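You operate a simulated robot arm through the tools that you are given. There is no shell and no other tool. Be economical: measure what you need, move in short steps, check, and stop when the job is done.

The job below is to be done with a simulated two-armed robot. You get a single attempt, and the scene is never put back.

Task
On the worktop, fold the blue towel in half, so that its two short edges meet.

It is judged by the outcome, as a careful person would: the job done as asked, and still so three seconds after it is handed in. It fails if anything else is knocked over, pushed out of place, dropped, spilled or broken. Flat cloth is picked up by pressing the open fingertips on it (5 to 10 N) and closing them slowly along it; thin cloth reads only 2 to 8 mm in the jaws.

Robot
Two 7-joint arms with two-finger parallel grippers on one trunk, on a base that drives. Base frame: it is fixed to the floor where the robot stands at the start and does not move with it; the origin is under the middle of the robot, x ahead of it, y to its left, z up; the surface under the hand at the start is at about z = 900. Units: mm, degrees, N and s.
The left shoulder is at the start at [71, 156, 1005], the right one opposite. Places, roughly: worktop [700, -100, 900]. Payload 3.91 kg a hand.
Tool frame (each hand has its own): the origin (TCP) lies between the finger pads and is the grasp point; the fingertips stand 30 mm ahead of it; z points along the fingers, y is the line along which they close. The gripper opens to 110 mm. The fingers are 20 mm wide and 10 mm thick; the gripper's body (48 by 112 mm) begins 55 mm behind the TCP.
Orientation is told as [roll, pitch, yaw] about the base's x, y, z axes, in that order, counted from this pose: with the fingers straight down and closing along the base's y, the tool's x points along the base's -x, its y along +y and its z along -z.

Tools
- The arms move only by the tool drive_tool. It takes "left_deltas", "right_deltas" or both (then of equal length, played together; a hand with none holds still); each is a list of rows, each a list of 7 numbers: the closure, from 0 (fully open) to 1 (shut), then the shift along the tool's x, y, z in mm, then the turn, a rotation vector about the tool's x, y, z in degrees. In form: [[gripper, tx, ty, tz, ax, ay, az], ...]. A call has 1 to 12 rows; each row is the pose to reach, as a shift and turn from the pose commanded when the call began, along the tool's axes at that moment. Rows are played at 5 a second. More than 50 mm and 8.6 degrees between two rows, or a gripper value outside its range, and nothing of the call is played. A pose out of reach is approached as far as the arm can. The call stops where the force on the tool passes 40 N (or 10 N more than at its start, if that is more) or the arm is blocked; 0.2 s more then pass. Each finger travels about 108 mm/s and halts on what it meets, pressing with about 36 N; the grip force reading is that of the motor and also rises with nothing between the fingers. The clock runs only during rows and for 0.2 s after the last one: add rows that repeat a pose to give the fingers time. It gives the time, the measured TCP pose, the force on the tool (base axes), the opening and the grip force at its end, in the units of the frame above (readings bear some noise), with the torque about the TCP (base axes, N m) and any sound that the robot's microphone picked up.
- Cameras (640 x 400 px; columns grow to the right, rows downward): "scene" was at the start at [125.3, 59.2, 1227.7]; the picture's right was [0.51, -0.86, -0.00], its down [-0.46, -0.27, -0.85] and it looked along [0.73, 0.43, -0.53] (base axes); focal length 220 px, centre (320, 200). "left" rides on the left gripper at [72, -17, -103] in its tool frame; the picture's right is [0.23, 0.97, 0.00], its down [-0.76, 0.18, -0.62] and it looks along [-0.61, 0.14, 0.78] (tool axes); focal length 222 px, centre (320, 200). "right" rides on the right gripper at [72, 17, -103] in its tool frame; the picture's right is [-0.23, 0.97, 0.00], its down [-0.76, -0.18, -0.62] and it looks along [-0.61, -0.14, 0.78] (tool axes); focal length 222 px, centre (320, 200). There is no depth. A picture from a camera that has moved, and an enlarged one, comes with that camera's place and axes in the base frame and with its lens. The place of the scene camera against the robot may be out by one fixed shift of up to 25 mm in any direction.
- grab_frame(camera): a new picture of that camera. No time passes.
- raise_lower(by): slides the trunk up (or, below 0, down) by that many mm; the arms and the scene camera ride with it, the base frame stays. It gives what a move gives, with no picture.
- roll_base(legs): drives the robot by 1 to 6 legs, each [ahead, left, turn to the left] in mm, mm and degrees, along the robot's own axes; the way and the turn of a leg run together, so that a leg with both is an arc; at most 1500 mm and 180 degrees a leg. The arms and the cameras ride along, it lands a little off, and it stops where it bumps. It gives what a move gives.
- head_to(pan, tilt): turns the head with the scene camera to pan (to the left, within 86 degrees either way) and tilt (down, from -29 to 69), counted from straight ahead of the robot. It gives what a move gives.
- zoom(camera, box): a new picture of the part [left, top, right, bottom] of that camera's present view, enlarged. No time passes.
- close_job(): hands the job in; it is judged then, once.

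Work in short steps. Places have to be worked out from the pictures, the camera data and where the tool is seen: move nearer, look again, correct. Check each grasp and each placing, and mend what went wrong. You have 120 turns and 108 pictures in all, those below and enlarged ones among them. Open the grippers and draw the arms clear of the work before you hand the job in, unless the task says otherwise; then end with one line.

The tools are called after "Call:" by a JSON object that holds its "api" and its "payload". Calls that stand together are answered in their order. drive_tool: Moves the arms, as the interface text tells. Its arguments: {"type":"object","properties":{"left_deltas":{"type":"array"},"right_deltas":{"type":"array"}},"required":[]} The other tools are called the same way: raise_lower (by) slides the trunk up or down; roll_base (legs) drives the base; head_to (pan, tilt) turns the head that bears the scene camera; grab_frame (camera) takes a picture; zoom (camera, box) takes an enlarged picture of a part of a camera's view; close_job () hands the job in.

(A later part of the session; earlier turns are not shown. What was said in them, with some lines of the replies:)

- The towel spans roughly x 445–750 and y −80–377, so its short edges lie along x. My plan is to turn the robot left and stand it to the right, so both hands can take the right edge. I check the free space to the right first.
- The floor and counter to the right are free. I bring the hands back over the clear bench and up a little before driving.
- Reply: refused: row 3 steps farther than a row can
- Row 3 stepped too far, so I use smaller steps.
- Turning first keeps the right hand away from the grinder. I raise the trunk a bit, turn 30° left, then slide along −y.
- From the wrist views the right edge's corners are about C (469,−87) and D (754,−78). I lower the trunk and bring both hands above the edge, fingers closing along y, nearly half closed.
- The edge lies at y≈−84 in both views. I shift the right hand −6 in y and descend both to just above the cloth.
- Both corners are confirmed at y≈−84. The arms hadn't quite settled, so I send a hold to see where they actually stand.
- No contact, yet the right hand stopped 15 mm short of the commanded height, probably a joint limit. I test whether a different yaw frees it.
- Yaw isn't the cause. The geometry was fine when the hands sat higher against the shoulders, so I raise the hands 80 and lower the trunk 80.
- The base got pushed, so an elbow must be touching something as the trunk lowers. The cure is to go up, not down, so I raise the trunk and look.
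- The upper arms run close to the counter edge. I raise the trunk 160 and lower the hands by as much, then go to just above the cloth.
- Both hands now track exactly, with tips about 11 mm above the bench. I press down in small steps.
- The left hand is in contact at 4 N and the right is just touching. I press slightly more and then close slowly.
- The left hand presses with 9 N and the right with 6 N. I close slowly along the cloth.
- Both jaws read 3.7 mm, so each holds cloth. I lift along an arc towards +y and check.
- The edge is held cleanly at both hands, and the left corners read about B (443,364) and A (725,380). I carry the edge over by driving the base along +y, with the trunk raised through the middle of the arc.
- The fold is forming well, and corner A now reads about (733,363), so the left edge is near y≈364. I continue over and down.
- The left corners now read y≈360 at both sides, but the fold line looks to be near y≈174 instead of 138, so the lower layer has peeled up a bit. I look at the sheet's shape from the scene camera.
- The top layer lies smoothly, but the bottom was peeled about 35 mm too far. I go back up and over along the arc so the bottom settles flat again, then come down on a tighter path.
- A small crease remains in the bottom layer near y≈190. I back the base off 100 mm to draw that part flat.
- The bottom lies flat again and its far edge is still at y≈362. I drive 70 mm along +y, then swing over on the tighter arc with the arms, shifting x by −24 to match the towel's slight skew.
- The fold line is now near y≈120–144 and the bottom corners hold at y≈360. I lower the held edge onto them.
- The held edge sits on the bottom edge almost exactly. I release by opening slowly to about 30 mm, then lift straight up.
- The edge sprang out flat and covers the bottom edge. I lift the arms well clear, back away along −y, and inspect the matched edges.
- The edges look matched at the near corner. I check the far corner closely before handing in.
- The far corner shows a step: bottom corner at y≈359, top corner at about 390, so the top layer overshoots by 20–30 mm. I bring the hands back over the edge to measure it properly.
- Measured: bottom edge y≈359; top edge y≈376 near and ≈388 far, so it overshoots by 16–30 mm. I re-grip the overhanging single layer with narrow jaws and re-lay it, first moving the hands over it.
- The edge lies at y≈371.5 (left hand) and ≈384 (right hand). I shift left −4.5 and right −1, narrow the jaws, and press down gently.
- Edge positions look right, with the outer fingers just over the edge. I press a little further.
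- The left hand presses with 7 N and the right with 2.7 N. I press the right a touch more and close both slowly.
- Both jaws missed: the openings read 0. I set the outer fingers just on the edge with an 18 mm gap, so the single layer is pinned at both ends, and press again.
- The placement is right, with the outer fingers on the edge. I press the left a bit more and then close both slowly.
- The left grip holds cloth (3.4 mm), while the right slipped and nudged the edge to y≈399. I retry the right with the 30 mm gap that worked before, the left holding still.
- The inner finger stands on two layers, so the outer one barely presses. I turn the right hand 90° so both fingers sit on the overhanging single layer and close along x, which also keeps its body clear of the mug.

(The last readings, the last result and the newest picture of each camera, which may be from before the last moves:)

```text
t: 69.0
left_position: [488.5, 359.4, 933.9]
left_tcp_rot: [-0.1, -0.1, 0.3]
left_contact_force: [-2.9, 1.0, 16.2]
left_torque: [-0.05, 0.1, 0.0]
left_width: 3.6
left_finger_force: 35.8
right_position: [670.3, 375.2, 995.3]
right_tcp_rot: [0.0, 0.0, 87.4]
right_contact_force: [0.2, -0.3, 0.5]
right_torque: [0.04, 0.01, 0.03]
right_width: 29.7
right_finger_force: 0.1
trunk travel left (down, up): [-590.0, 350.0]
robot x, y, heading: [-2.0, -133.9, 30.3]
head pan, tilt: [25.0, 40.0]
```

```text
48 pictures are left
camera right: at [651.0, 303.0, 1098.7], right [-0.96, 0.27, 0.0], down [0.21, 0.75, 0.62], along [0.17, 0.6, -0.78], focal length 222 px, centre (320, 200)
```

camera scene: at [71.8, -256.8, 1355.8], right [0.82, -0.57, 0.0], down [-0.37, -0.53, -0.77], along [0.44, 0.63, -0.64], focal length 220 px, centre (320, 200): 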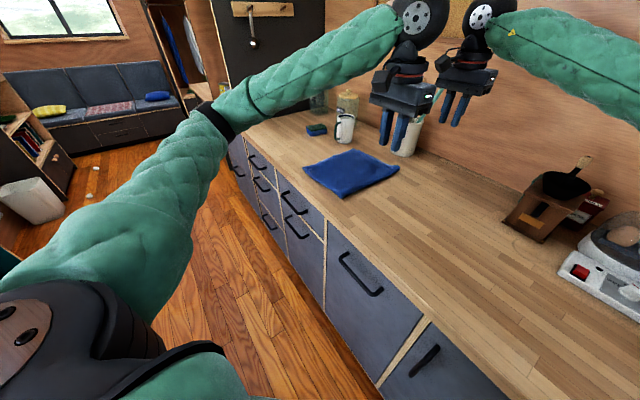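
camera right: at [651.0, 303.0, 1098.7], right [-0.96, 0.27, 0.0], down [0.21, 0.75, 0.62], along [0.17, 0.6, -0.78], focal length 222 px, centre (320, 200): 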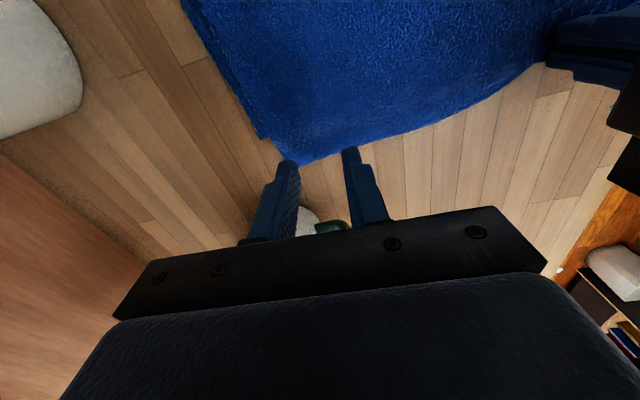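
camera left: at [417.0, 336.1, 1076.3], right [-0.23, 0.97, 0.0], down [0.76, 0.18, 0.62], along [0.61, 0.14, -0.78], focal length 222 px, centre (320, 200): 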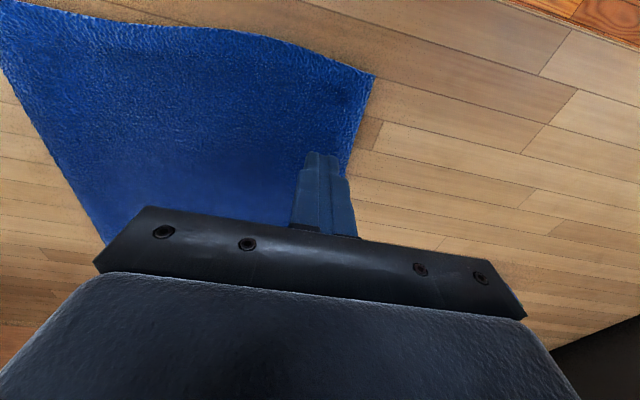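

The top's far corner is at about (705,403) and the bottom's at (727,368), a clear 35 mm of single layer. I lower the right hand onto it at (675,387).

Call:
{"api": "drive_tool", "payload": {"left_deltas": [[1, 0, 0, -1.5, 0, 0, 0], [1, 0, 0, -1.5, 0, 0, 0], [1, 0, 0, -1.5, 0, 0, 0], [1, 0, 0, -1.5, 0, 0, 0], [1, 0, 0, -1.5, 0, 0, 0], [1, 0, 0, -1.5, 0, 0, 0]], "right_deltas": [[0.73, -12, -4, 20, 0, 0, -2.5], [0.73, -12, -4, 40, 0, 0, -2.5], [0.73, -12, -4, 54, 0, 0, -2.5], [0.73, -12, -4, 60, 0, 0, -2.5], [0.73, -12, -4, 62.5, 0, 0, -2.5], [0.73, -12, -4, 62.5, 0, 0, -2.5]]}}

Call:
{"api": "zoom", "payload": {"camera": "right", "box": [200, 50, 440, 250]}}

```text
t: 70.4
left_position: [489.5, 360.0, 936.3]
left_tcp_rot: [0.0, 0.0, 0.2]
left_contact_force: [-1.5, -0.3, 4.3]
left_torque: [-0.02, 0.05, -0.03]
left_width: 3.3
left_finger_force: 35.8
right_position: [674.2, 382.5, 984.7]
right_tcp_rot: [-0.1, 0.1, 88.6]
right_contact_force: [0.1, 0.2, 0.8]
right_torque: [0.02, 0.01, 0.0]
right_width: 29.6
right_finger_force: 0.1
right hand out of reach, approached as far as the arm can: row 1, 2, 3, 4, 5, 6
trunk travel left (down, up): [-590.0, 350.0]
robot x, y, heading: [-3.1, -135.5, 30.1]
head pan, tilt: [25.0, 40.0]
```

```text
2.00 times, centred on (320, 150) of right
camera zoom: at [655.2, 309.0, 1088.1], right [-0.97, 0.25, 0.0], down [0.2, 0.76, 0.62], along [0.16, 0.6, -0.78], focal length 444 px, centre (320, 300)
```

zoom: 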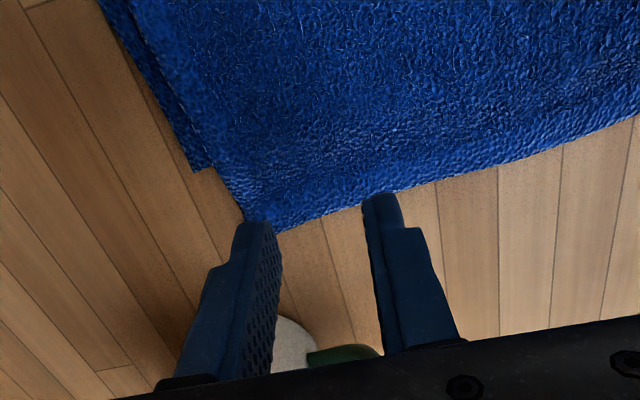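

That yaw is out of the right arm's reach from here. I release the left and lift both hands, then bring the base 110 mm further along +y.

Call:
{"api": "drive_tool", "payload": {"left_deltas": [[0.9, 0, 0, 0, 0, 0, 0], [0.836, 0, 0, 0, 0, 0, 0], [0.836, 0, 0, -10, 0, 0, 0], [0.836, 0, 0, -40, 0, 0, 0], [0.836, 0, 0, -80, 0, 0, 0], [0.836, 0, -40, -105, 0, 0, 0], [0.836, 0, -80, -105, 0, 0, 0], [0.836, 0, -110, -105, 0, 0, 0]], "right_deltas": [[0.73, 0, 0, -10, 0, 0, 0], [0.73, 0, 0, -20, 0, 0, 0], [0.73, 0, 0, -40, 0, 0, 0], [0.73, 0, 0, -60, 0, 0, 0], [0.73, 0, 0, -100, 0, 0, 0], [0.73, 40, 0, -120, 0, 0, 0], [0.73, 80, 0, -120, 0, 0, 0], [0.73, 110, 0, -120, 0, 0, 0]]}}

Call:
{"api": "roll_base", "payload": {"legs": [[55, 95, 0]]}}

Call:
{"api": "grab_frame", "payload": {"camera": "right"}}

Call:
{"api": "grab_frame", "payload": {"camera": "left"}}

Call:
{"api": "grab_frame", "payload": {"camera": "scene"}}

```text
t: 72.2
left_position: [491.9, 250.3, 1040.5]
left_tcp_rot: [0.0, 0.0, 0.2]
left_contact_force: [-1.0, 0.9, 0.3]
left_torque: [0.04, -0.03, -0.03]
left_width: 18.0
left_finger_force: 0.1
right_position: [673.7, 272.5, 1104.5]
right_tcp_rot: [0.2, 0.0, 89.8]
right_contact_force: [-0.8, 0.1, 0.0]
right_torque: [0.01, -0.03, 0.0]
right_width: 29.9
right_finger_force: 0.0
right hand out of reach, approached as far as the arm can: row 1, 2, 3, 4, 5
trunk travel left (down, up): [-590.0, 350.0]
robot x, y, heading: [-0.0, -132.5, 30.3]
head pan, tilt: [25.0, 40.0]
```

```text
t: 73.4
left_position: [489.4, 363.6, 1040.1]
left_tcp_rot: [0.0, 0.1, 0.3]
left_contact_force: [0.1, -0.3, 0.5]
left_torque: [-0.04, 0.0, -0.03]
left_width: 18.2
left_finger_force: 0.1
right_position: [671.6, 385.0, 1104.0]
right_tcp_rot: [0.0, 0.1, 90.0]
right_contact_force: [-0.6, 0.5, 0.4]
right_torque: [-0.04, 0.01, 0.01]
right_width: 29.8
right_finger_force: 0.0
trunk travel left (down, up): [-590.0, 350.0]
robot x, y, heading: [3.7, -24.6, 30.4]
head pan, tilt: [25.0, 40.0]
```

```text
46 pictures are left
camera right: at [655.5, 312.5, 1207.8], right [-0.97, 0.23, 0.0], down [0.18, 0.76, 0.62], along [0.14, 0.61, -0.78], focal length 222 px, centre (320, 200)
```

right: 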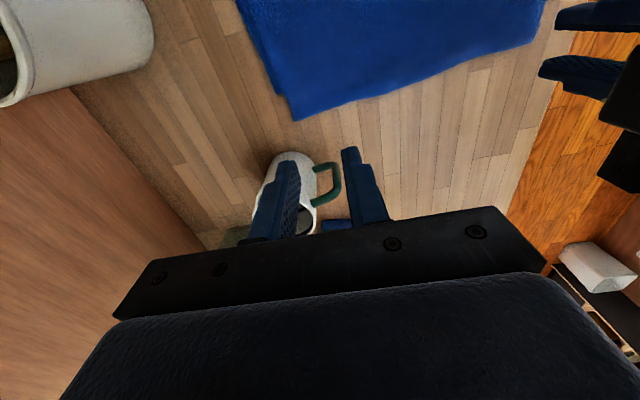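

```text
45 pictures are left
camera left: at [417.7, 345.4, 1142.7], right [-0.23, 0.97, 0.0], down [0.76, 0.18, 0.62], along [0.61, 0.14, -0.78], focal length 222 px, centre (320, 200)
```

left: 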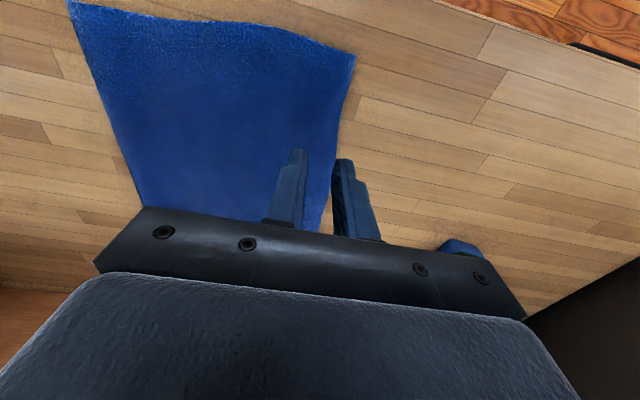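

```text
44 pictures are left
camera scene: at [88.1, 86.4, 1355.7], right [0.82, -0.57, 0.0], down [-0.37, -0.53, -0.77], along [0.44, 0.63, -0.64], focal length 220 px, centre (320, 200)
```

scene: 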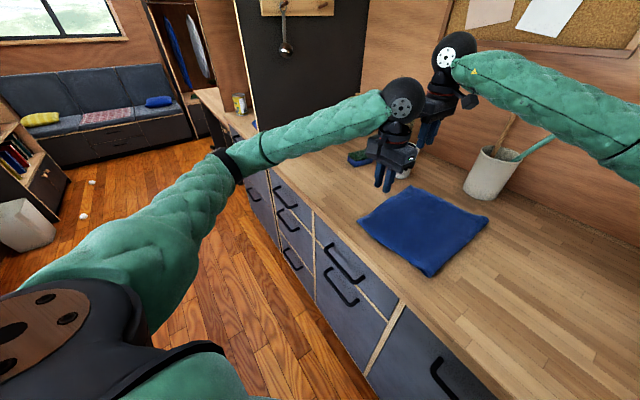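

From this base pose the hands sit right above the edge: the top edge is y≈381 near, 385 at the left hand and ≈404 at the right hand. I lower both.

Call:
{"api": "drive_tool", "payload": {"left_deltas": [[0.836, 0, 2, 30, 0, 0, 0], [0.836, 0, 2, 60, 0, 0, 0], [0.836, 0, 2, 85, 0, 0, 0], [0.836, 0, 2, 90, 0, 0, 0], [0.836, 0, 2, 90, 0, 0, 0], [0.836, 0, 2, 90, 0, 0, 0]], "right_deltas": [[0.73, -3, 0, 45, 0, 0, 0], [0.73, -3, 0, 90, 0, 0, 0], [0.73, -3, 0, 130, 0, 0, 0], [0.73, -3, 0, 150, 0, 0, 0], [0.73, -3, 0, 157, 0, 0, 0], [0.73, -3, 0, 157, 0, 0, 0]]}}

Call:
{"api": "zoom", "payload": {"camera": "right", "box": [200, 50, 440, 250]}}

Call:
{"api": "zoom", "payload": {"camera": "left", "box": [200, 50, 440, 250]}}

```text
t: 74.8
left_position: [490.4, 363.1, 949.7]
left_tcp_rot: [0.0, 0.1, 0.2]
left_contact_force: [1.3, 0.4, -0.7]
left_torque: [0.01, 0.0, 0.02]
left_width: 17.9
left_finger_force: 0.1
right_position: [672.9, 386.5, 948.3]
right_tcp_rot: [0.0, 0.1, 89.9]
right_contact_force: [0.1, -0.4, 0.0]
right_torque: [-0.01, -0.01, 0.0]
right_width: 29.7
right_finger_force: 0.1
trunk travel left (down, up): [-590.0, 350.0]
robot x, y, heading: [-2.0, -26.5, 30.2]
head pan, tilt: [25.0, 40.0]
```

```text
2.00 times, centred on (320, 150) of right
camera zoom: at [655.5, 314.2, 1051.2], right [-0.97, 0.23, 0.0], down [0.18, 0.76, 0.62], along [0.14, 0.61, -0.78], focal length 444 px, centre (320, 300)
```

zoom: 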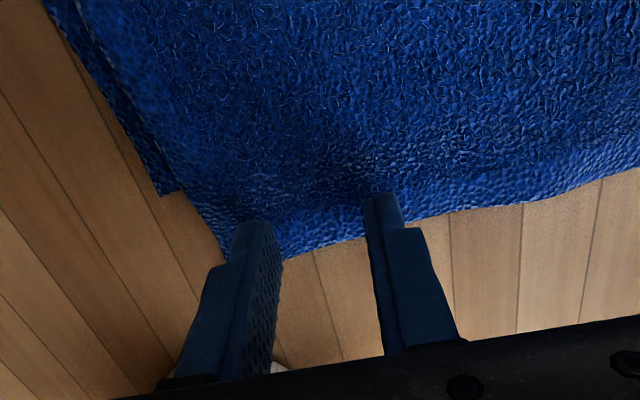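

```text
2.00 times, centred on (320, 150) of left
camera zoom: at [417.4, 345.9, 1053.3], right [-0.23, 0.97, 0.0], down [0.76, 0.18, 0.62], along [0.61, 0.14, -0.78], focal length 444 px, centre (320, 300)
```

zoom: 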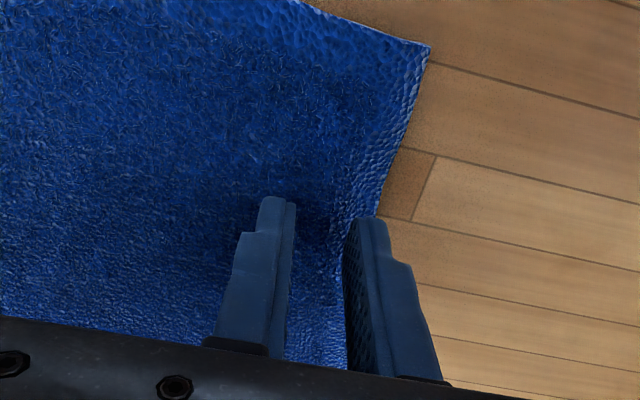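

Both placements look right. I press down to contact.

Call:
{"api": "drive_tool", "payload": {"left_deltas": [[0.836, 0, 1, 8, 0, 0, 0], [0.836, 0, 1, 12, 0, 0, 0], [0.836, 0, 1, 15, 0, 0, 0], [0.836, 0, 1, 15, 0, 0, 0]], "right_deltas": [[0.73, 0, 0, 8, 0, 0, 0], [0.73, 0, 0, 12, 0, 0, 0], [0.73, 0, 0, 15, 0, 0, 0], [0.73, 0, 0, 15, 0, 0, 0]]}}

```text
t: 75.8
left_position: [489.2, 363.2, 936.5]
left_tcp_rot: [0.0, -0.1, 0.3]
left_contact_force: [0.5, -0.1, 5.2]
left_torque: [-0.08, -0.01, -0.01]
left_width: 17.9
left_finger_force: 0.0
right_position: [671.0, 386.8, 932.9]
right_tcp_rot: [-0.1, -0.1, 89.9]
right_contact_force: [1.7, 1.2, 8.5]
right_torque: [0.03, -0.09, -0.01]
right_width: 29.9
right_finger_force: 0.0
trunk travel left (down, up): [-590.0, 350.0]
robot x, y, heading: [-1.3, -25.5, 30.4]
head pan, tilt: [25.0, 40.0]
```

Contact is 5 N left and 8.5 N right. I close both slowly, with slightly more press on the left.

Call:
{"api": "drive_tool", "payload": {"left_deltas": [[0.836, 0, 0, 1.2, 0, 0, 0], [0.855, 0, 0, 1.2, 0, 0, 0], [0.875, 0, 0, 1.2, 0, 0, 0], [0.895, 0, 0, 1.2, 0, 0, 0], [0.915, 0, 0, 1.2, 0, 0, 0], [0.935, 0, 0, 1.2, 0, 0, 0], [0.955, 0, 0, 1.2, 0, 0, 0], [0.975, 0, 0, 1.2, 0, 0, 0], [1, 0, 0, 1.2, 0, 0, 0], [1, 0, 0, 1.2, 0, 0, 0], [1, 0, 0, 1.2, 0, 0, 0]], "right_deltas": [[0.76, 0, 0, 0, 0, 0, 0], [0.79, 0, 0, 0, 0, 0, 0], [0.82, 0, 0, 0, 0, 0, 0], [0.85, 0, 0, 0, 0, 0, 0], [0.88, 0, 0, 0, 0, 0, 0], [0.91, 0, 0, 0, 0, 0, 0], [0.94, 0, 0, 0, 0, 0, 0], [0.97, 0, 0, 0, 0, 0, 0], [1, 0, 0, 0, 0, 0, 0], [1, 0, 0, 0, 0, 0, 0], [1, 0, 0, 0, 0, 0, 0]]}}

Call:
{"api": "zoom", "payload": {"camera": "right", "box": [200, 50, 440, 250]}}

Call:
{"api": "zoom", "payload": {"camera": "left", "box": [200, 50, 440, 250]}}

```text
t: 78.2
left_position: [490.1, 364.5, 935.4]
left_tcp_rot: [-0.1, 0.0, 0.4]
left_contact_force: [5.5, 1.6, 10.6]
left_torque: [-0.02, -0.19, 0.01]
left_width: 3.7
left_finger_force: 36.1
right_position: [671.8, 386.9, 932.3]
right_tcp_rot: [0.0, -0.1, 89.9]
right_contact_force: [-5.4, -1.8, 12.9]
right_torque: [-0.02, 0.15, -0.08]
right_width: 4.3
right_finger_force: 36.6
trunk travel left (down, up): [-590.0, 350.0]
robot x, y, heading: [-2.1, -25.2, 30.3]
head pan, tilt: [25.0, 40.0]
```

```text
2.00 times, centred on (320, 150) of right
camera zoom: at [654.5, 313.5, 1037.3], right [-0.97, 0.23, 0.0], down [0.18, 0.76, 0.62], along [0.14, 0.61, -0.78], focal length 444 px, centre (320, 300)
```

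zoom: 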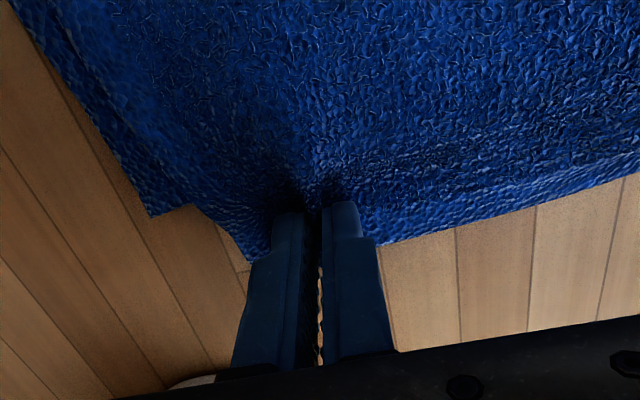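

```text
2.00 times, centred on (320, 150) of left
camera zoom: at [416.5, 346.3, 1037.9], right [-0.23, 0.97, 0.0], down [0.76, 0.18, 0.62], along [0.61, 0.15, -0.78], focal length 444 px, centre (320, 300)
```

zoom: 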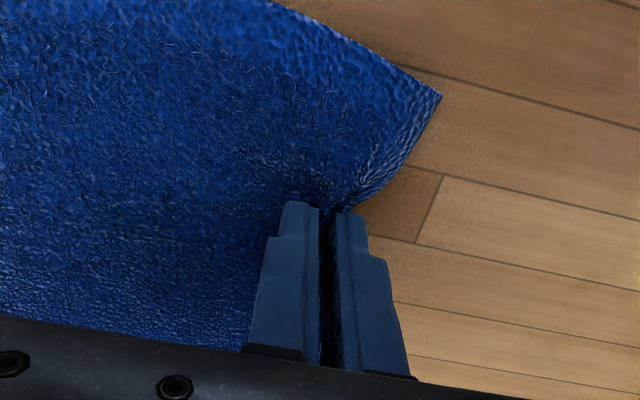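

Both jaws now hold cloth (3.7 and 4.3 mm). I lift and swing back along the arc to see whether only the top layer comes.

Call:
{"api": "drive_tool", "payload": {"left_deltas": [[1, 0, -5, -30, 0, 0, 0], [1, 0, -20, -62, 0, 0, 0], [1, 0, -45, -92, 0, 0, 0], [1, 0, -75, -117, 0, 0, 0], [1, 0, -110, -136, 0, 0, 0], [1, 0, -145, -145, 0, 0, 0], [1, 0, -180, -145, 0, 0, 0], [1, 0, -180, -145, 0, 0, 0]], "right_deltas": [[1, 5, 0, -30, 0, 0, 0], [1, 20, 0, -62, 0, 0, 0], [1, 45, 0, -92, 0, 0, 0], [1, 75, 0, -117, 0, 0, 0], [1, 110, 0, -136, 0, 0, 0], [1, 145, 0, -145, 0, 0, 0], [1, 180, 0, -145, 0, 0, 0], [1, 180, 0, -145, 0, 0, 0]]}}

Call:
{"api": "grab_frame", "payload": {"camera": "left"}}

Call:
{"api": "grab_frame", "payload": {"camera": "right"}}

Call:
{"api": "grab_frame", "payload": {"camera": "scene"}}

```text
t: 80.0
left_position: [491.1, 186.3, 1078.8]
left_tcp_rot: [0.0, 0.0, 0.3]
left_contact_force: [2.5, -0.4, 0.0]
left_torque: [-0.05, -0.1, -0.02]
left_width: 3.6
left_finger_force: 34.9
right_position: [671.0, 208.3, 1077.8]
right_tcp_rot: [0.0, 0.2, 89.8]
right_contact_force: [-3.6, 0.5, -0.2]
right_torque: [0.0, 0.12, -0.02]
right_width: 3.8
right_finger_force: 35.8
trunk travel left (down, up): [-590.0, 350.0]
robot x, y, heading: [-1.8, -21.0, 30.4]
head pan, tilt: [25.0, 40.0]
```

```text
39 pictures are left
camera left: at [418.5, 168.5, 1181.4], right [-0.23, 0.97, 0.0], down [0.76, 0.18, 0.62], along [0.61, 0.14, -0.78], focal length 222 px, centre (320, 200)
```

left: 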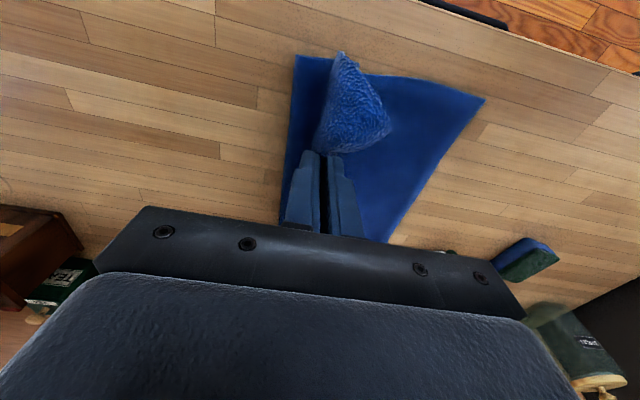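

```text
38 pictures are left
camera right: at [655.1, 136.0, 1181.5], right [-0.97, 0.23, 0.0], down [0.18, 0.76, 0.62], along [0.14, 0.61, -0.78], focal length 222 px, centre (320, 200)
```

right: 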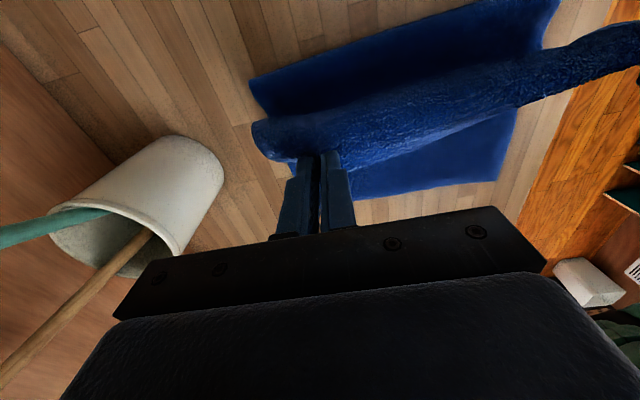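

```text
37 pictures are left
camera scene: at [87.8, 86.6, 1355.6], right [0.82, -0.57, 0.0], down [-0.37, -0.53, -0.77], along [0.44, 0.63, -0.64], focal length 220 px, centre (320, 200)
```

scene: 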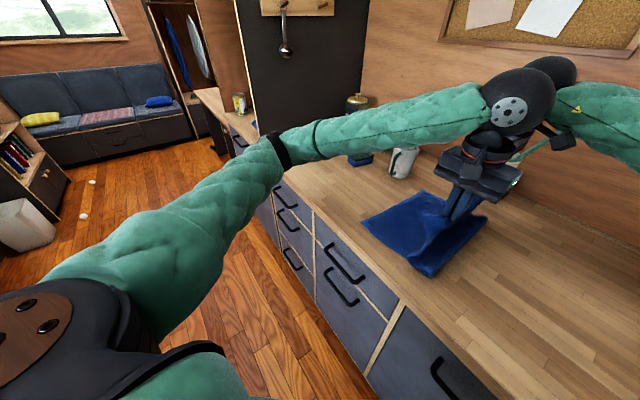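

Only the top layer came up and the bottom stays flat. I back the base off 130 mm to let the bottom settle fully and re-measure its edge.

Call:
{"api": "roll_base", "payload": {"legs": [[-65, -113, 0]]}}

Call:
{"api": "grab_frame", "payload": {"camera": "left"}}

Call:
{"api": "grab_frame", "payload": {"camera": "right"}}

```text
t: 81.3
left_position: [493.1, 51.1, 1079.1]
left_tcp_rot: [0.1, 0.1, 0.3]
left_contact_force: [3.4, 0.8, -0.7]
left_torque: [-0.01, -0.09, -0.02]
left_width: 3.8
left_finger_force: 36.0
right_position: [673.6, 74.3, 1077.6]
right_tcp_rot: [0.0, -0.1, 89.8]
right_contact_force: [-3.2, -0.8, 0.5]
right_torque: [0.05, 0.14, -0.04]
right_width: 3.6
right_finger_force: 35.4
trunk travel left (down, up): [-590.0, 350.0]
robot x, y, heading: [-1.5, -154.5, 30.3]
head pan, tilt: [25.0, 40.0]
```

```text
36 pictures are left
camera left: at [420.3, 34.5, 1181.7], right [-0.23, 0.97, 0.0], down [0.76, 0.18, 0.62], along [0.61, 0.15, -0.78], focal length 222 px, centre (320, 200)
```

left: 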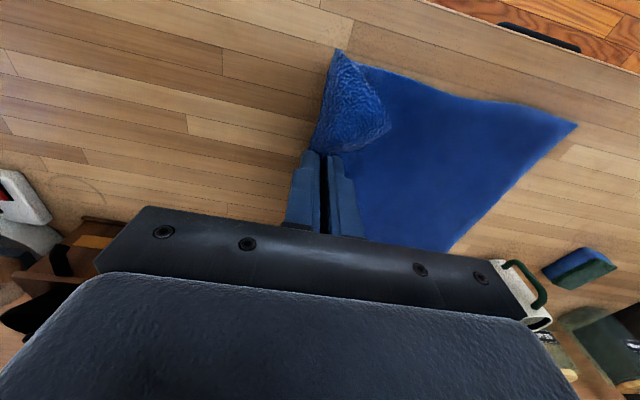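

```text
35 pictures are left
camera right: at [657.0, 1.8, 1181.7], right [-0.97, 0.23, 0.0], down [0.18, 0.76, 0.62], along [0.14, 0.61, -0.78], focal length 222 px, centre (320, 200)
```

right: 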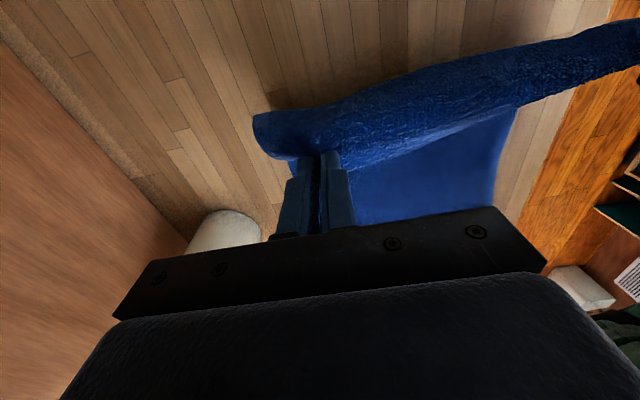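

The bottom edge now lies at y≈371–376, so the fold line belongs at y≈150, which matches where it already is. I drive forward again and lay the top edge to y≈373, near grip at 345 and far grip at 355.

Call:
{"api": "roll_base", "payload": {"legs": [[65, 113, 0]]}}

Call:
{"api": "drive_tool", "payload": {"left_deltas": [[1, -2, 29, 4, 0, 0, 0], [1, -4, 59, 17, 0, 0, 0], [1, -6, 84, 34, 0, 0, 0], [1, -8, 109, 57, 0, 0, 0], [1, -9, 131, 81, 0, 0, 0], [1, -9, 149, 107, 0, 0, 0], [1, -9, 149, 107, 0, 0, 0]], "right_deltas": [[1, -27, -3, 4, 0, 0, 0], [1, -54, -6, 17, 0, 0, 0], [1, -77, -9, 34, 0, 0, 0], [1, -100, -12, 57, 0, 0, 0], [1, -121, -13, 81, 0, 0, 0], [1, -137, -13, 107, 0, 0, 0], [1, -137, -13, 107, 0, 0, 0]]}}

Call:
{"api": "grab_frame", "payload": {"camera": "left"}}

Call:
{"api": "grab_frame", "payload": {"camera": "right"}}

Call:
{"api": "zoom", "payload": {"camera": "scene", "box": [300, 130, 540, 280]}}

```text
t: 82.6
left_position: [491.3, 186.0, 1079.1]
left_tcp_rot: [-0.1, 0.1, 0.3]
left_contact_force: [3.3, 0.7, -0.1]
left_torque: [-0.06, -0.11, 0.0]
left_width: 3.5
left_finger_force: 36.3
right_position: [671.9, 209.8, 1075.3]
right_tcp_rot: [0.0, 0.1, 89.8]
right_contact_force: [-2.7, 0.1, 0.1]
right_torque: [-0.04, 0.11, 0.0]
right_width: 3.7
right_finger_force: 35.8
trunk travel left (down, up): [-590.0, 350.0]
robot x, y, heading: [-0.2, -23.6, 30.5]
head pan, tilt: [25.0, 40.0]
```

```text
t: 84.2
left_position: [500.4, 333.8, 970.9]
left_tcp_rot: [0.0, 0.1, 0.3]
left_contact_force: [10.1, 0.4, -0.9]
left_torque: [-0.02, -0.32, -0.05]
left_width: 3.2
left_finger_force: 36.0
right_position: [686.1, 345.4, 970.8]
right_tcp_rot: [0.0, 0.1, 90.0]
right_contact_force: [-11.6, 0.1, 1.0]
right_torque: [0.01, 0.35, -0.09]
right_width: 4.0
right_finger_force: 36.1
trunk travel left (down, up): [-590.0, 350.0]
robot x, y, heading: [-4.8, -19.9, 30.2]
head pan, tilt: [25.0, 40.0]
```

```text
34 pictures are left
camera left: at [427.5, 316.3, 1074.8], right [-0.23, 0.97, 0.0], down [0.76, 0.18, 0.62], along [0.61, 0.15, -0.78], focal length 222 px, centre (320, 200)
```

left: 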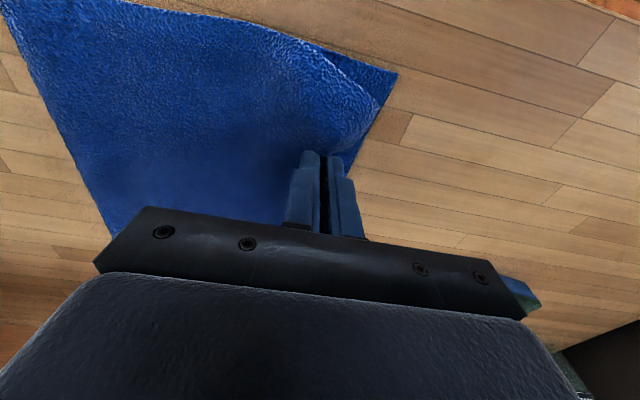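

```text
33 pictures are left
camera right: at [669.9, 271.5, 1074.2], right [-0.97, 0.23, 0.0], down [0.18, 0.76, 0.62], along [0.14, 0.61, -0.78], focal length 222 px, centre (320, 200)
```

right: 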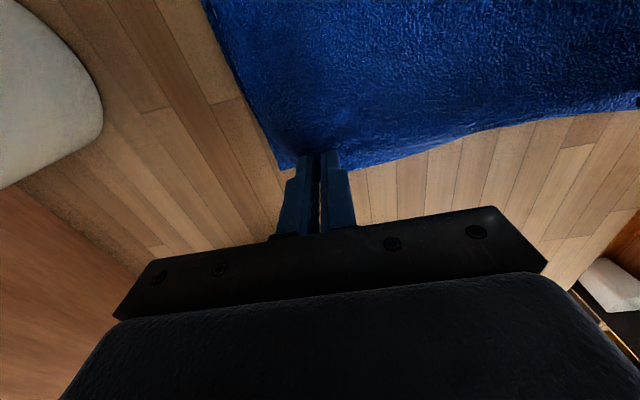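

```text
2.67 times, centred on (420, 205) of scene
camera zoom: at [88.1, 84.2, 1355.9], right [0.82, -0.57, 0.0], down [-0.37, -0.53, -0.77], along [0.44, 0.63, -0.64], focal length 588 px, centre (53, 187)
```

zoom: 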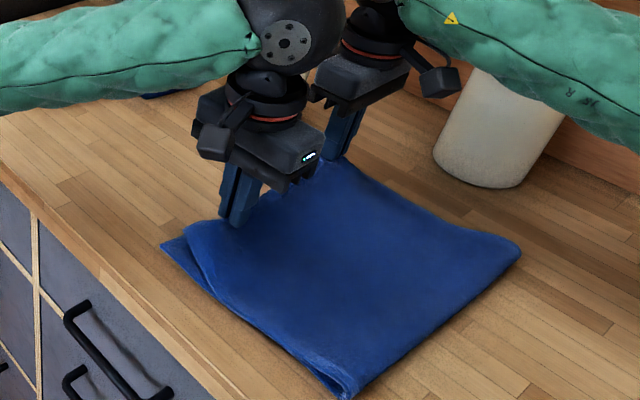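

Bottom corner B reads y≈374 and all is on track. The hands pull against each other a little in x, so I ease that and set the edge down.

Call:
{"api": "drive_tool", "payload": {"left_deltas": [[1, -2, 5, 10, 0, 0, 0], [1, -3, 9, 21, 0, 0, 0], [1, -3, 12, 30, 0, 0, 0], [1, -3, 12, 33, 0, 0, 0], [1, -3, 12, 33, 0, 0, 0]], "right_deltas": [[1, -4, 3, 10, 0, 0, 0], [1, -7, 5, 21, 0, 0, 0], [1, -10, 6, 30, 0, 0, 0], [1, -10, 6, 33, 0, 0, 0], [1, -10, 6, 33, 0, 0, 0]]}}

Call:
{"api": "grab_frame", "payload": {"camera": "left"}}

Call:
{"api": "grab_frame", "payload": {"camera": "right"}}

```text
t: 85.4
left_position: [502.6, 346.5, 938.2]
left_tcp_rot: [-0.1, 0.0, 0.3]
left_contact_force: [0.9, 0.1, 1.0]
left_torque: [-0.05, -0.01, 0.01]
left_width: 3.8
left_finger_force: 35.7
right_position: [680.8, 355.0, 938.4]
right_tcp_rot: [0.1, -0.1, 89.9]
right_contact_force: [0.5, -0.4, 1.8]
right_torque: [0.01, 0.02, -0.04]
right_width: 3.9
right_finger_force: 35.3
trunk travel left (down, up): [-590.0, 350.0]
robot x, y, heading: [0.1, -24.7, 30.7]
head pan, tilt: [25.0, 40.0]
```

```text
31 pictures are left
camera left: at [429.6, 328.7, 1041.7], right [-0.23, 0.97, 0.0], down [0.76, 0.18, 0.62], along [0.61, 0.14, -0.78], focal length 222 px, centre (320, 200)
```

left: 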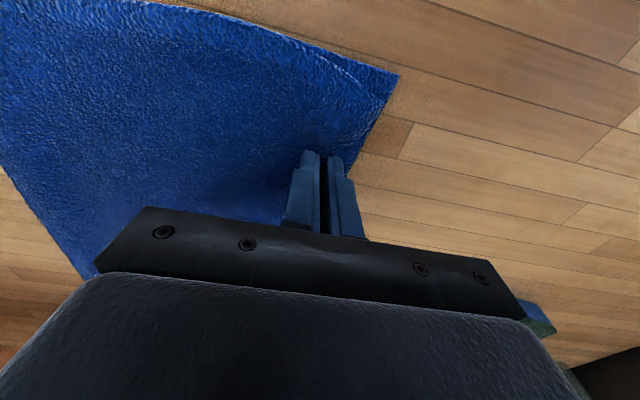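

```text
30 pictures are left
camera right: at [663.3, 282.0, 1042.0], right [-0.97, 0.23, 0.0], down [0.18, 0.76, 0.62], along [0.14, 0.61, -0.78], focal length 222 px, centre (320, 200)
```

right: 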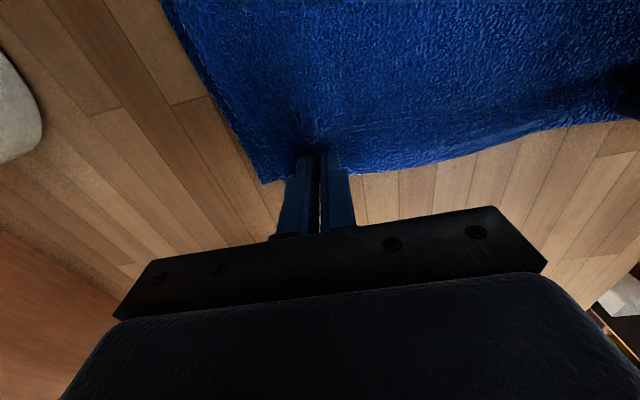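

It lies down well. I release slowly and lift straight up.

Call:
{"api": "drive_tool", "payload": {"left_deltas": [[0.95, 0, 0, 1, 0, 0, 0], [0.9, 0, 0, 1, 0, 0, 0], [0.85, 0, 0, 1, 0, 0, 0], [0.8, 0, 0, 0, 0, 0, 0], [0.8, 0, 0, -3, 0, 0, 0], [0.8, 0, 0, -10, 0, 0, 0], [0.8, 0, 0, -25, 0, 0, 0], [0.8, 0, 0, -60, 0, 0, 0], [0.8, 0, 0, -105, 0, 0, 0], [0.8, 0, 0, -150, 0, 0, 0], [0.8, 0, 0, -150, 0, 0, 0]], "right_deltas": [[0.95, 0, 0, 1, 0, 0, 0], [0.9, 0, 0, 1, 0, 0, 0], [0.85, 0, 0, 1, 0, 0, 0], [0.8, 0, 0, 0, 0, 0, 0], [0.8, 0, 0, -3, 0, 0, 0], [0.8, 0, 0, -10, 0, 0, 0], [0.8, 0, 0, -25, 0, 0, 0], [0.8, 0, 0, -60, 0, 0, 0], [0.8, 0, 0, -105, 0, 0, 0], [0.8, 0, 0, -150, 0, 0, 0], [0.8, 0, 0, -150, 0, 0, 0]]}}

Call:
{"api": "grab_frame", "payload": {"camera": "left"}}

Call:
{"api": "grab_frame", "payload": {"camera": "right"}}

Call:
{"api": "zoom", "payload": {"camera": "scene", "box": [300, 130, 540, 280]}}

```text
t: 87.8
left_position: [503.3, 347.1, 1087.7]
left_tcp_rot: [0.0, 0.1, 0.3]
left_contact_force: [-0.4, -0.5, -0.3]
left_torque: [0.01, 0.04, 0.03]
left_width: 21.9
left_finger_force: 0.1
right_position: [681.6, 355.4, 1087.6]
right_tcp_rot: [0.1, 0.0, 89.9]
right_contact_force: [0.9, -0.8, -0.3]
right_torque: [0.01, 0.01, -0.01]
right_width: 22.2
right_finger_force: 0.1
trunk travel left (down, up): [-590.0, 350.0]
robot x, y, heading: [-0.9, -22.7, 30.5]
head pan, tilt: [25.0, 40.0]
```

```text
29 pictures are left
camera left: at [430.5, 329.7, 1191.5], right [-0.23, 0.97, 0.0], down [0.76, 0.18, 0.62], along [0.6, 0.14, -0.78], focal length 222 px, centre (320, 200)
```

left: 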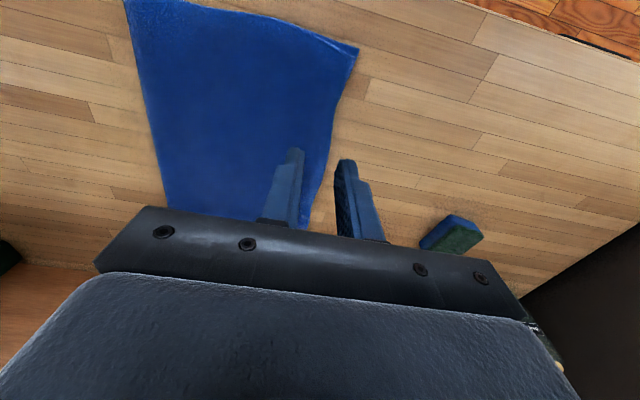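

```text
28 pictures are left
camera right: at [663.9, 282.9, 1191.3], right [-0.97, 0.23, 0.0], down [0.18, 0.76, 0.62], along [0.14, 0.61, -0.78], focal length 222 px, centre (320, 200)
```

right: 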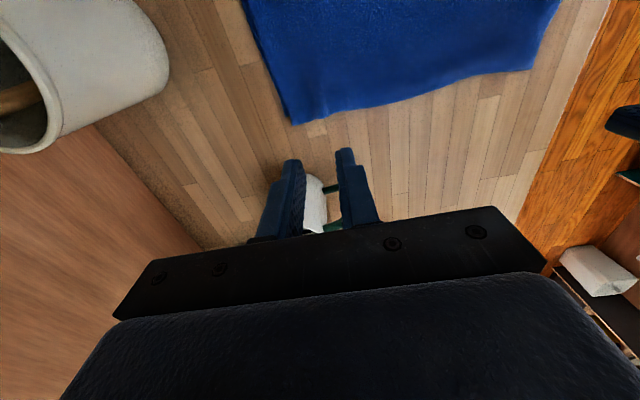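

```text
2.67 times, centred on (420, 205) of scene
camera zoom: at [89.5, 85.9, 1355.5], right [0.82, -0.57, 0.0], down [-0.37, -0.53, -0.77], along [0.44, 0.63, -0.64], focal length 588 px, centre (53, 187)
```

zoom: 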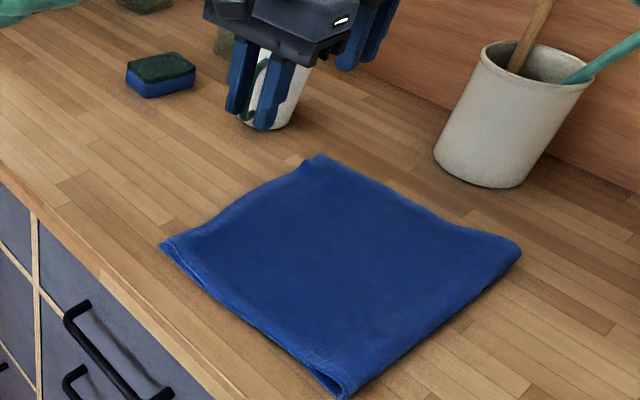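

The fold looks neat. I zoom in on both corners to check how the two edges meet.

Call:
{"api": "zoom", "payload": {"camera": "right", "box": [220, 0, 580, 160]}}

Call:
{"api": "zoom", "payload": {"camera": "left", "box": [220, 0, 420, 160]}}

```text
1.78 times, centred on (400, 80) of right
camera zoom: at [663.9, 282.9, 1191.3], right [-0.97, 0.23, 0.0], down [0.18, 0.76, 0.62], along [0.14, 0.61, -0.78], focal length 395 px, centre (178, 413)
```

zoom: 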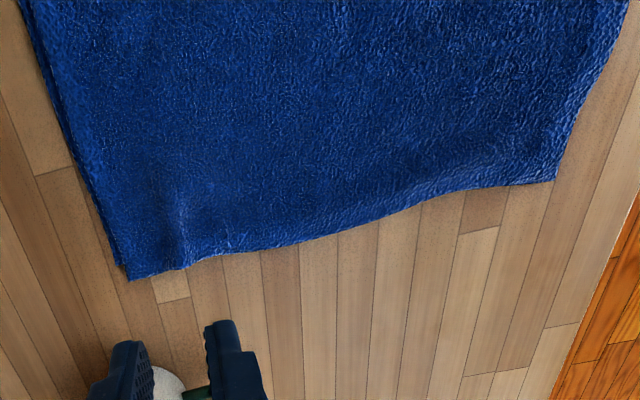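

```text
2.50 times, centred on (320, 80) of left
camera zoom: at [430.5, 329.7, 1191.5], right [-0.23, 0.97, 0.0], down [0.76, 0.18, 0.62], along [0.6, 0.14, -0.78], focal length 555 px, centre (320, 500)
```

zoom: 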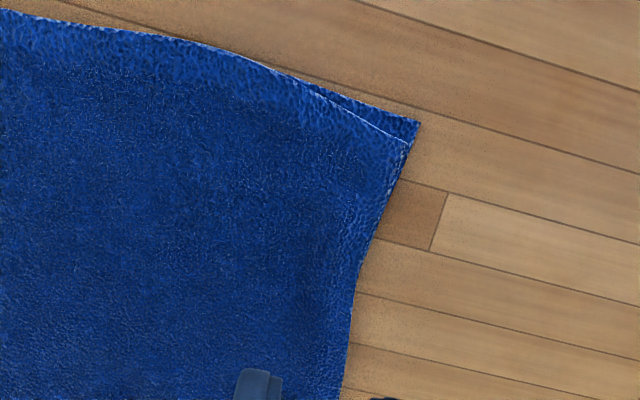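

The edges meet within a few millimetres at the far corner and about 10 mm at the near one. I open the grippers, lift clear and back off.

Call:
{"api": "drive_tool", "payload": {"left_deltas": [[0.6, 0, -20, -40, 0, 0, 0], [0.3, 0, -50, -70, 0, 0, 0], [0, 0, -90, -85, 0, 0, 0], [0, 0, -90, -85, 0, 0, 0]], "right_deltas": [[0.6, 20, 0, -40, 0, 0, 0], [0.3, 50, 0, -70, 0, 0, 0], [0, 90, 0, -85, 0, 0, 0], [0, 90, 0, -85, 0, 0, 0]]}}

Call:
{"api": "roll_base", "payload": {"legs": [[-200, -190, 0]]}}

Call:
{"api": "grab_frame", "payload": {"camera": "scene"}}

```text
t: 88.8
left_position: [502.6, 258.9, 1173.2]
left_tcp_rot: [0.0, 0.0, 0.4]
left_contact_force: [-0.2, 0.7, 0.1]
left_torque: [-0.02, 0.0, 0.02]
left_width: 110.0
left_finger_force: 0.1
right_position: [677.4, 267.0, 1172.9]
right_tcp_rot: [0.0, 0.1, 89.9]
right_contact_force: [0.5, 0.5, 0.1]
right_torque: [0.0, 0.01, -0.01]
right_width: 110.2
right_finger_force: 0.1
trunk travel left (down, up): [-590.0, 350.0]
robot x, y, heading: [1.1, -22.8, 30.3]
head pan, tilt: [25.0, 40.0]
```

```text
t: 90.7
left_position: [425.4, -10.4, 1173.2]
left_tcp_rot: [0.0, 0.0, 0.2]
left_contact_force: [-0.3, 0.1, 1.1]
left_torque: [0.04, -0.01, -0.02]
left_width: 109.8
left_finger_force: 0.0
right_position: [602.4, -2.0, 1173.4]
right_tcp_rot: [0.0, 0.0, 89.7]
right_contact_force: [-0.3, 0.6, 0.5]
right_torque: [0.0, -0.01, -0.01]
right_width: 109.9
right_finger_force: 0.1
trunk travel left (down, up): [-590.0, 350.0]
robot x, y, heading: [-80.8, -283.4, 30.2]
head pan, tilt: [25.0, 40.0]
```

```text
24 pictures are left
camera scene: at [10.8, -179.5, 1355.8], right [0.82, -0.57, 0.0], down [-0.37, -0.53, -0.77], along [0.44, 0.63, -0.64], focal length 220 px, centre (320, 200)
```

scene: 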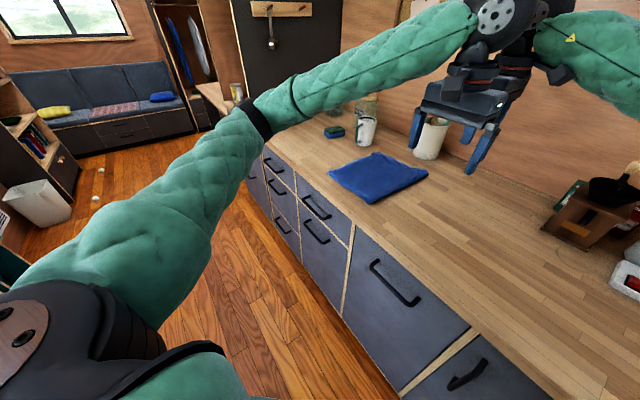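

The towel is folded, the other objects stand where they were, and the arms are clear with the grippers open. I hand the job in.

Call:
{"api": "close_job", "payload": {}}

```text
The job is handed in.
```

The blue towel is folded in half on the worktop; its short edges meet within a few millimetres at the far corner and about 10 mm at the near one, and nothing else was knocked or moved.
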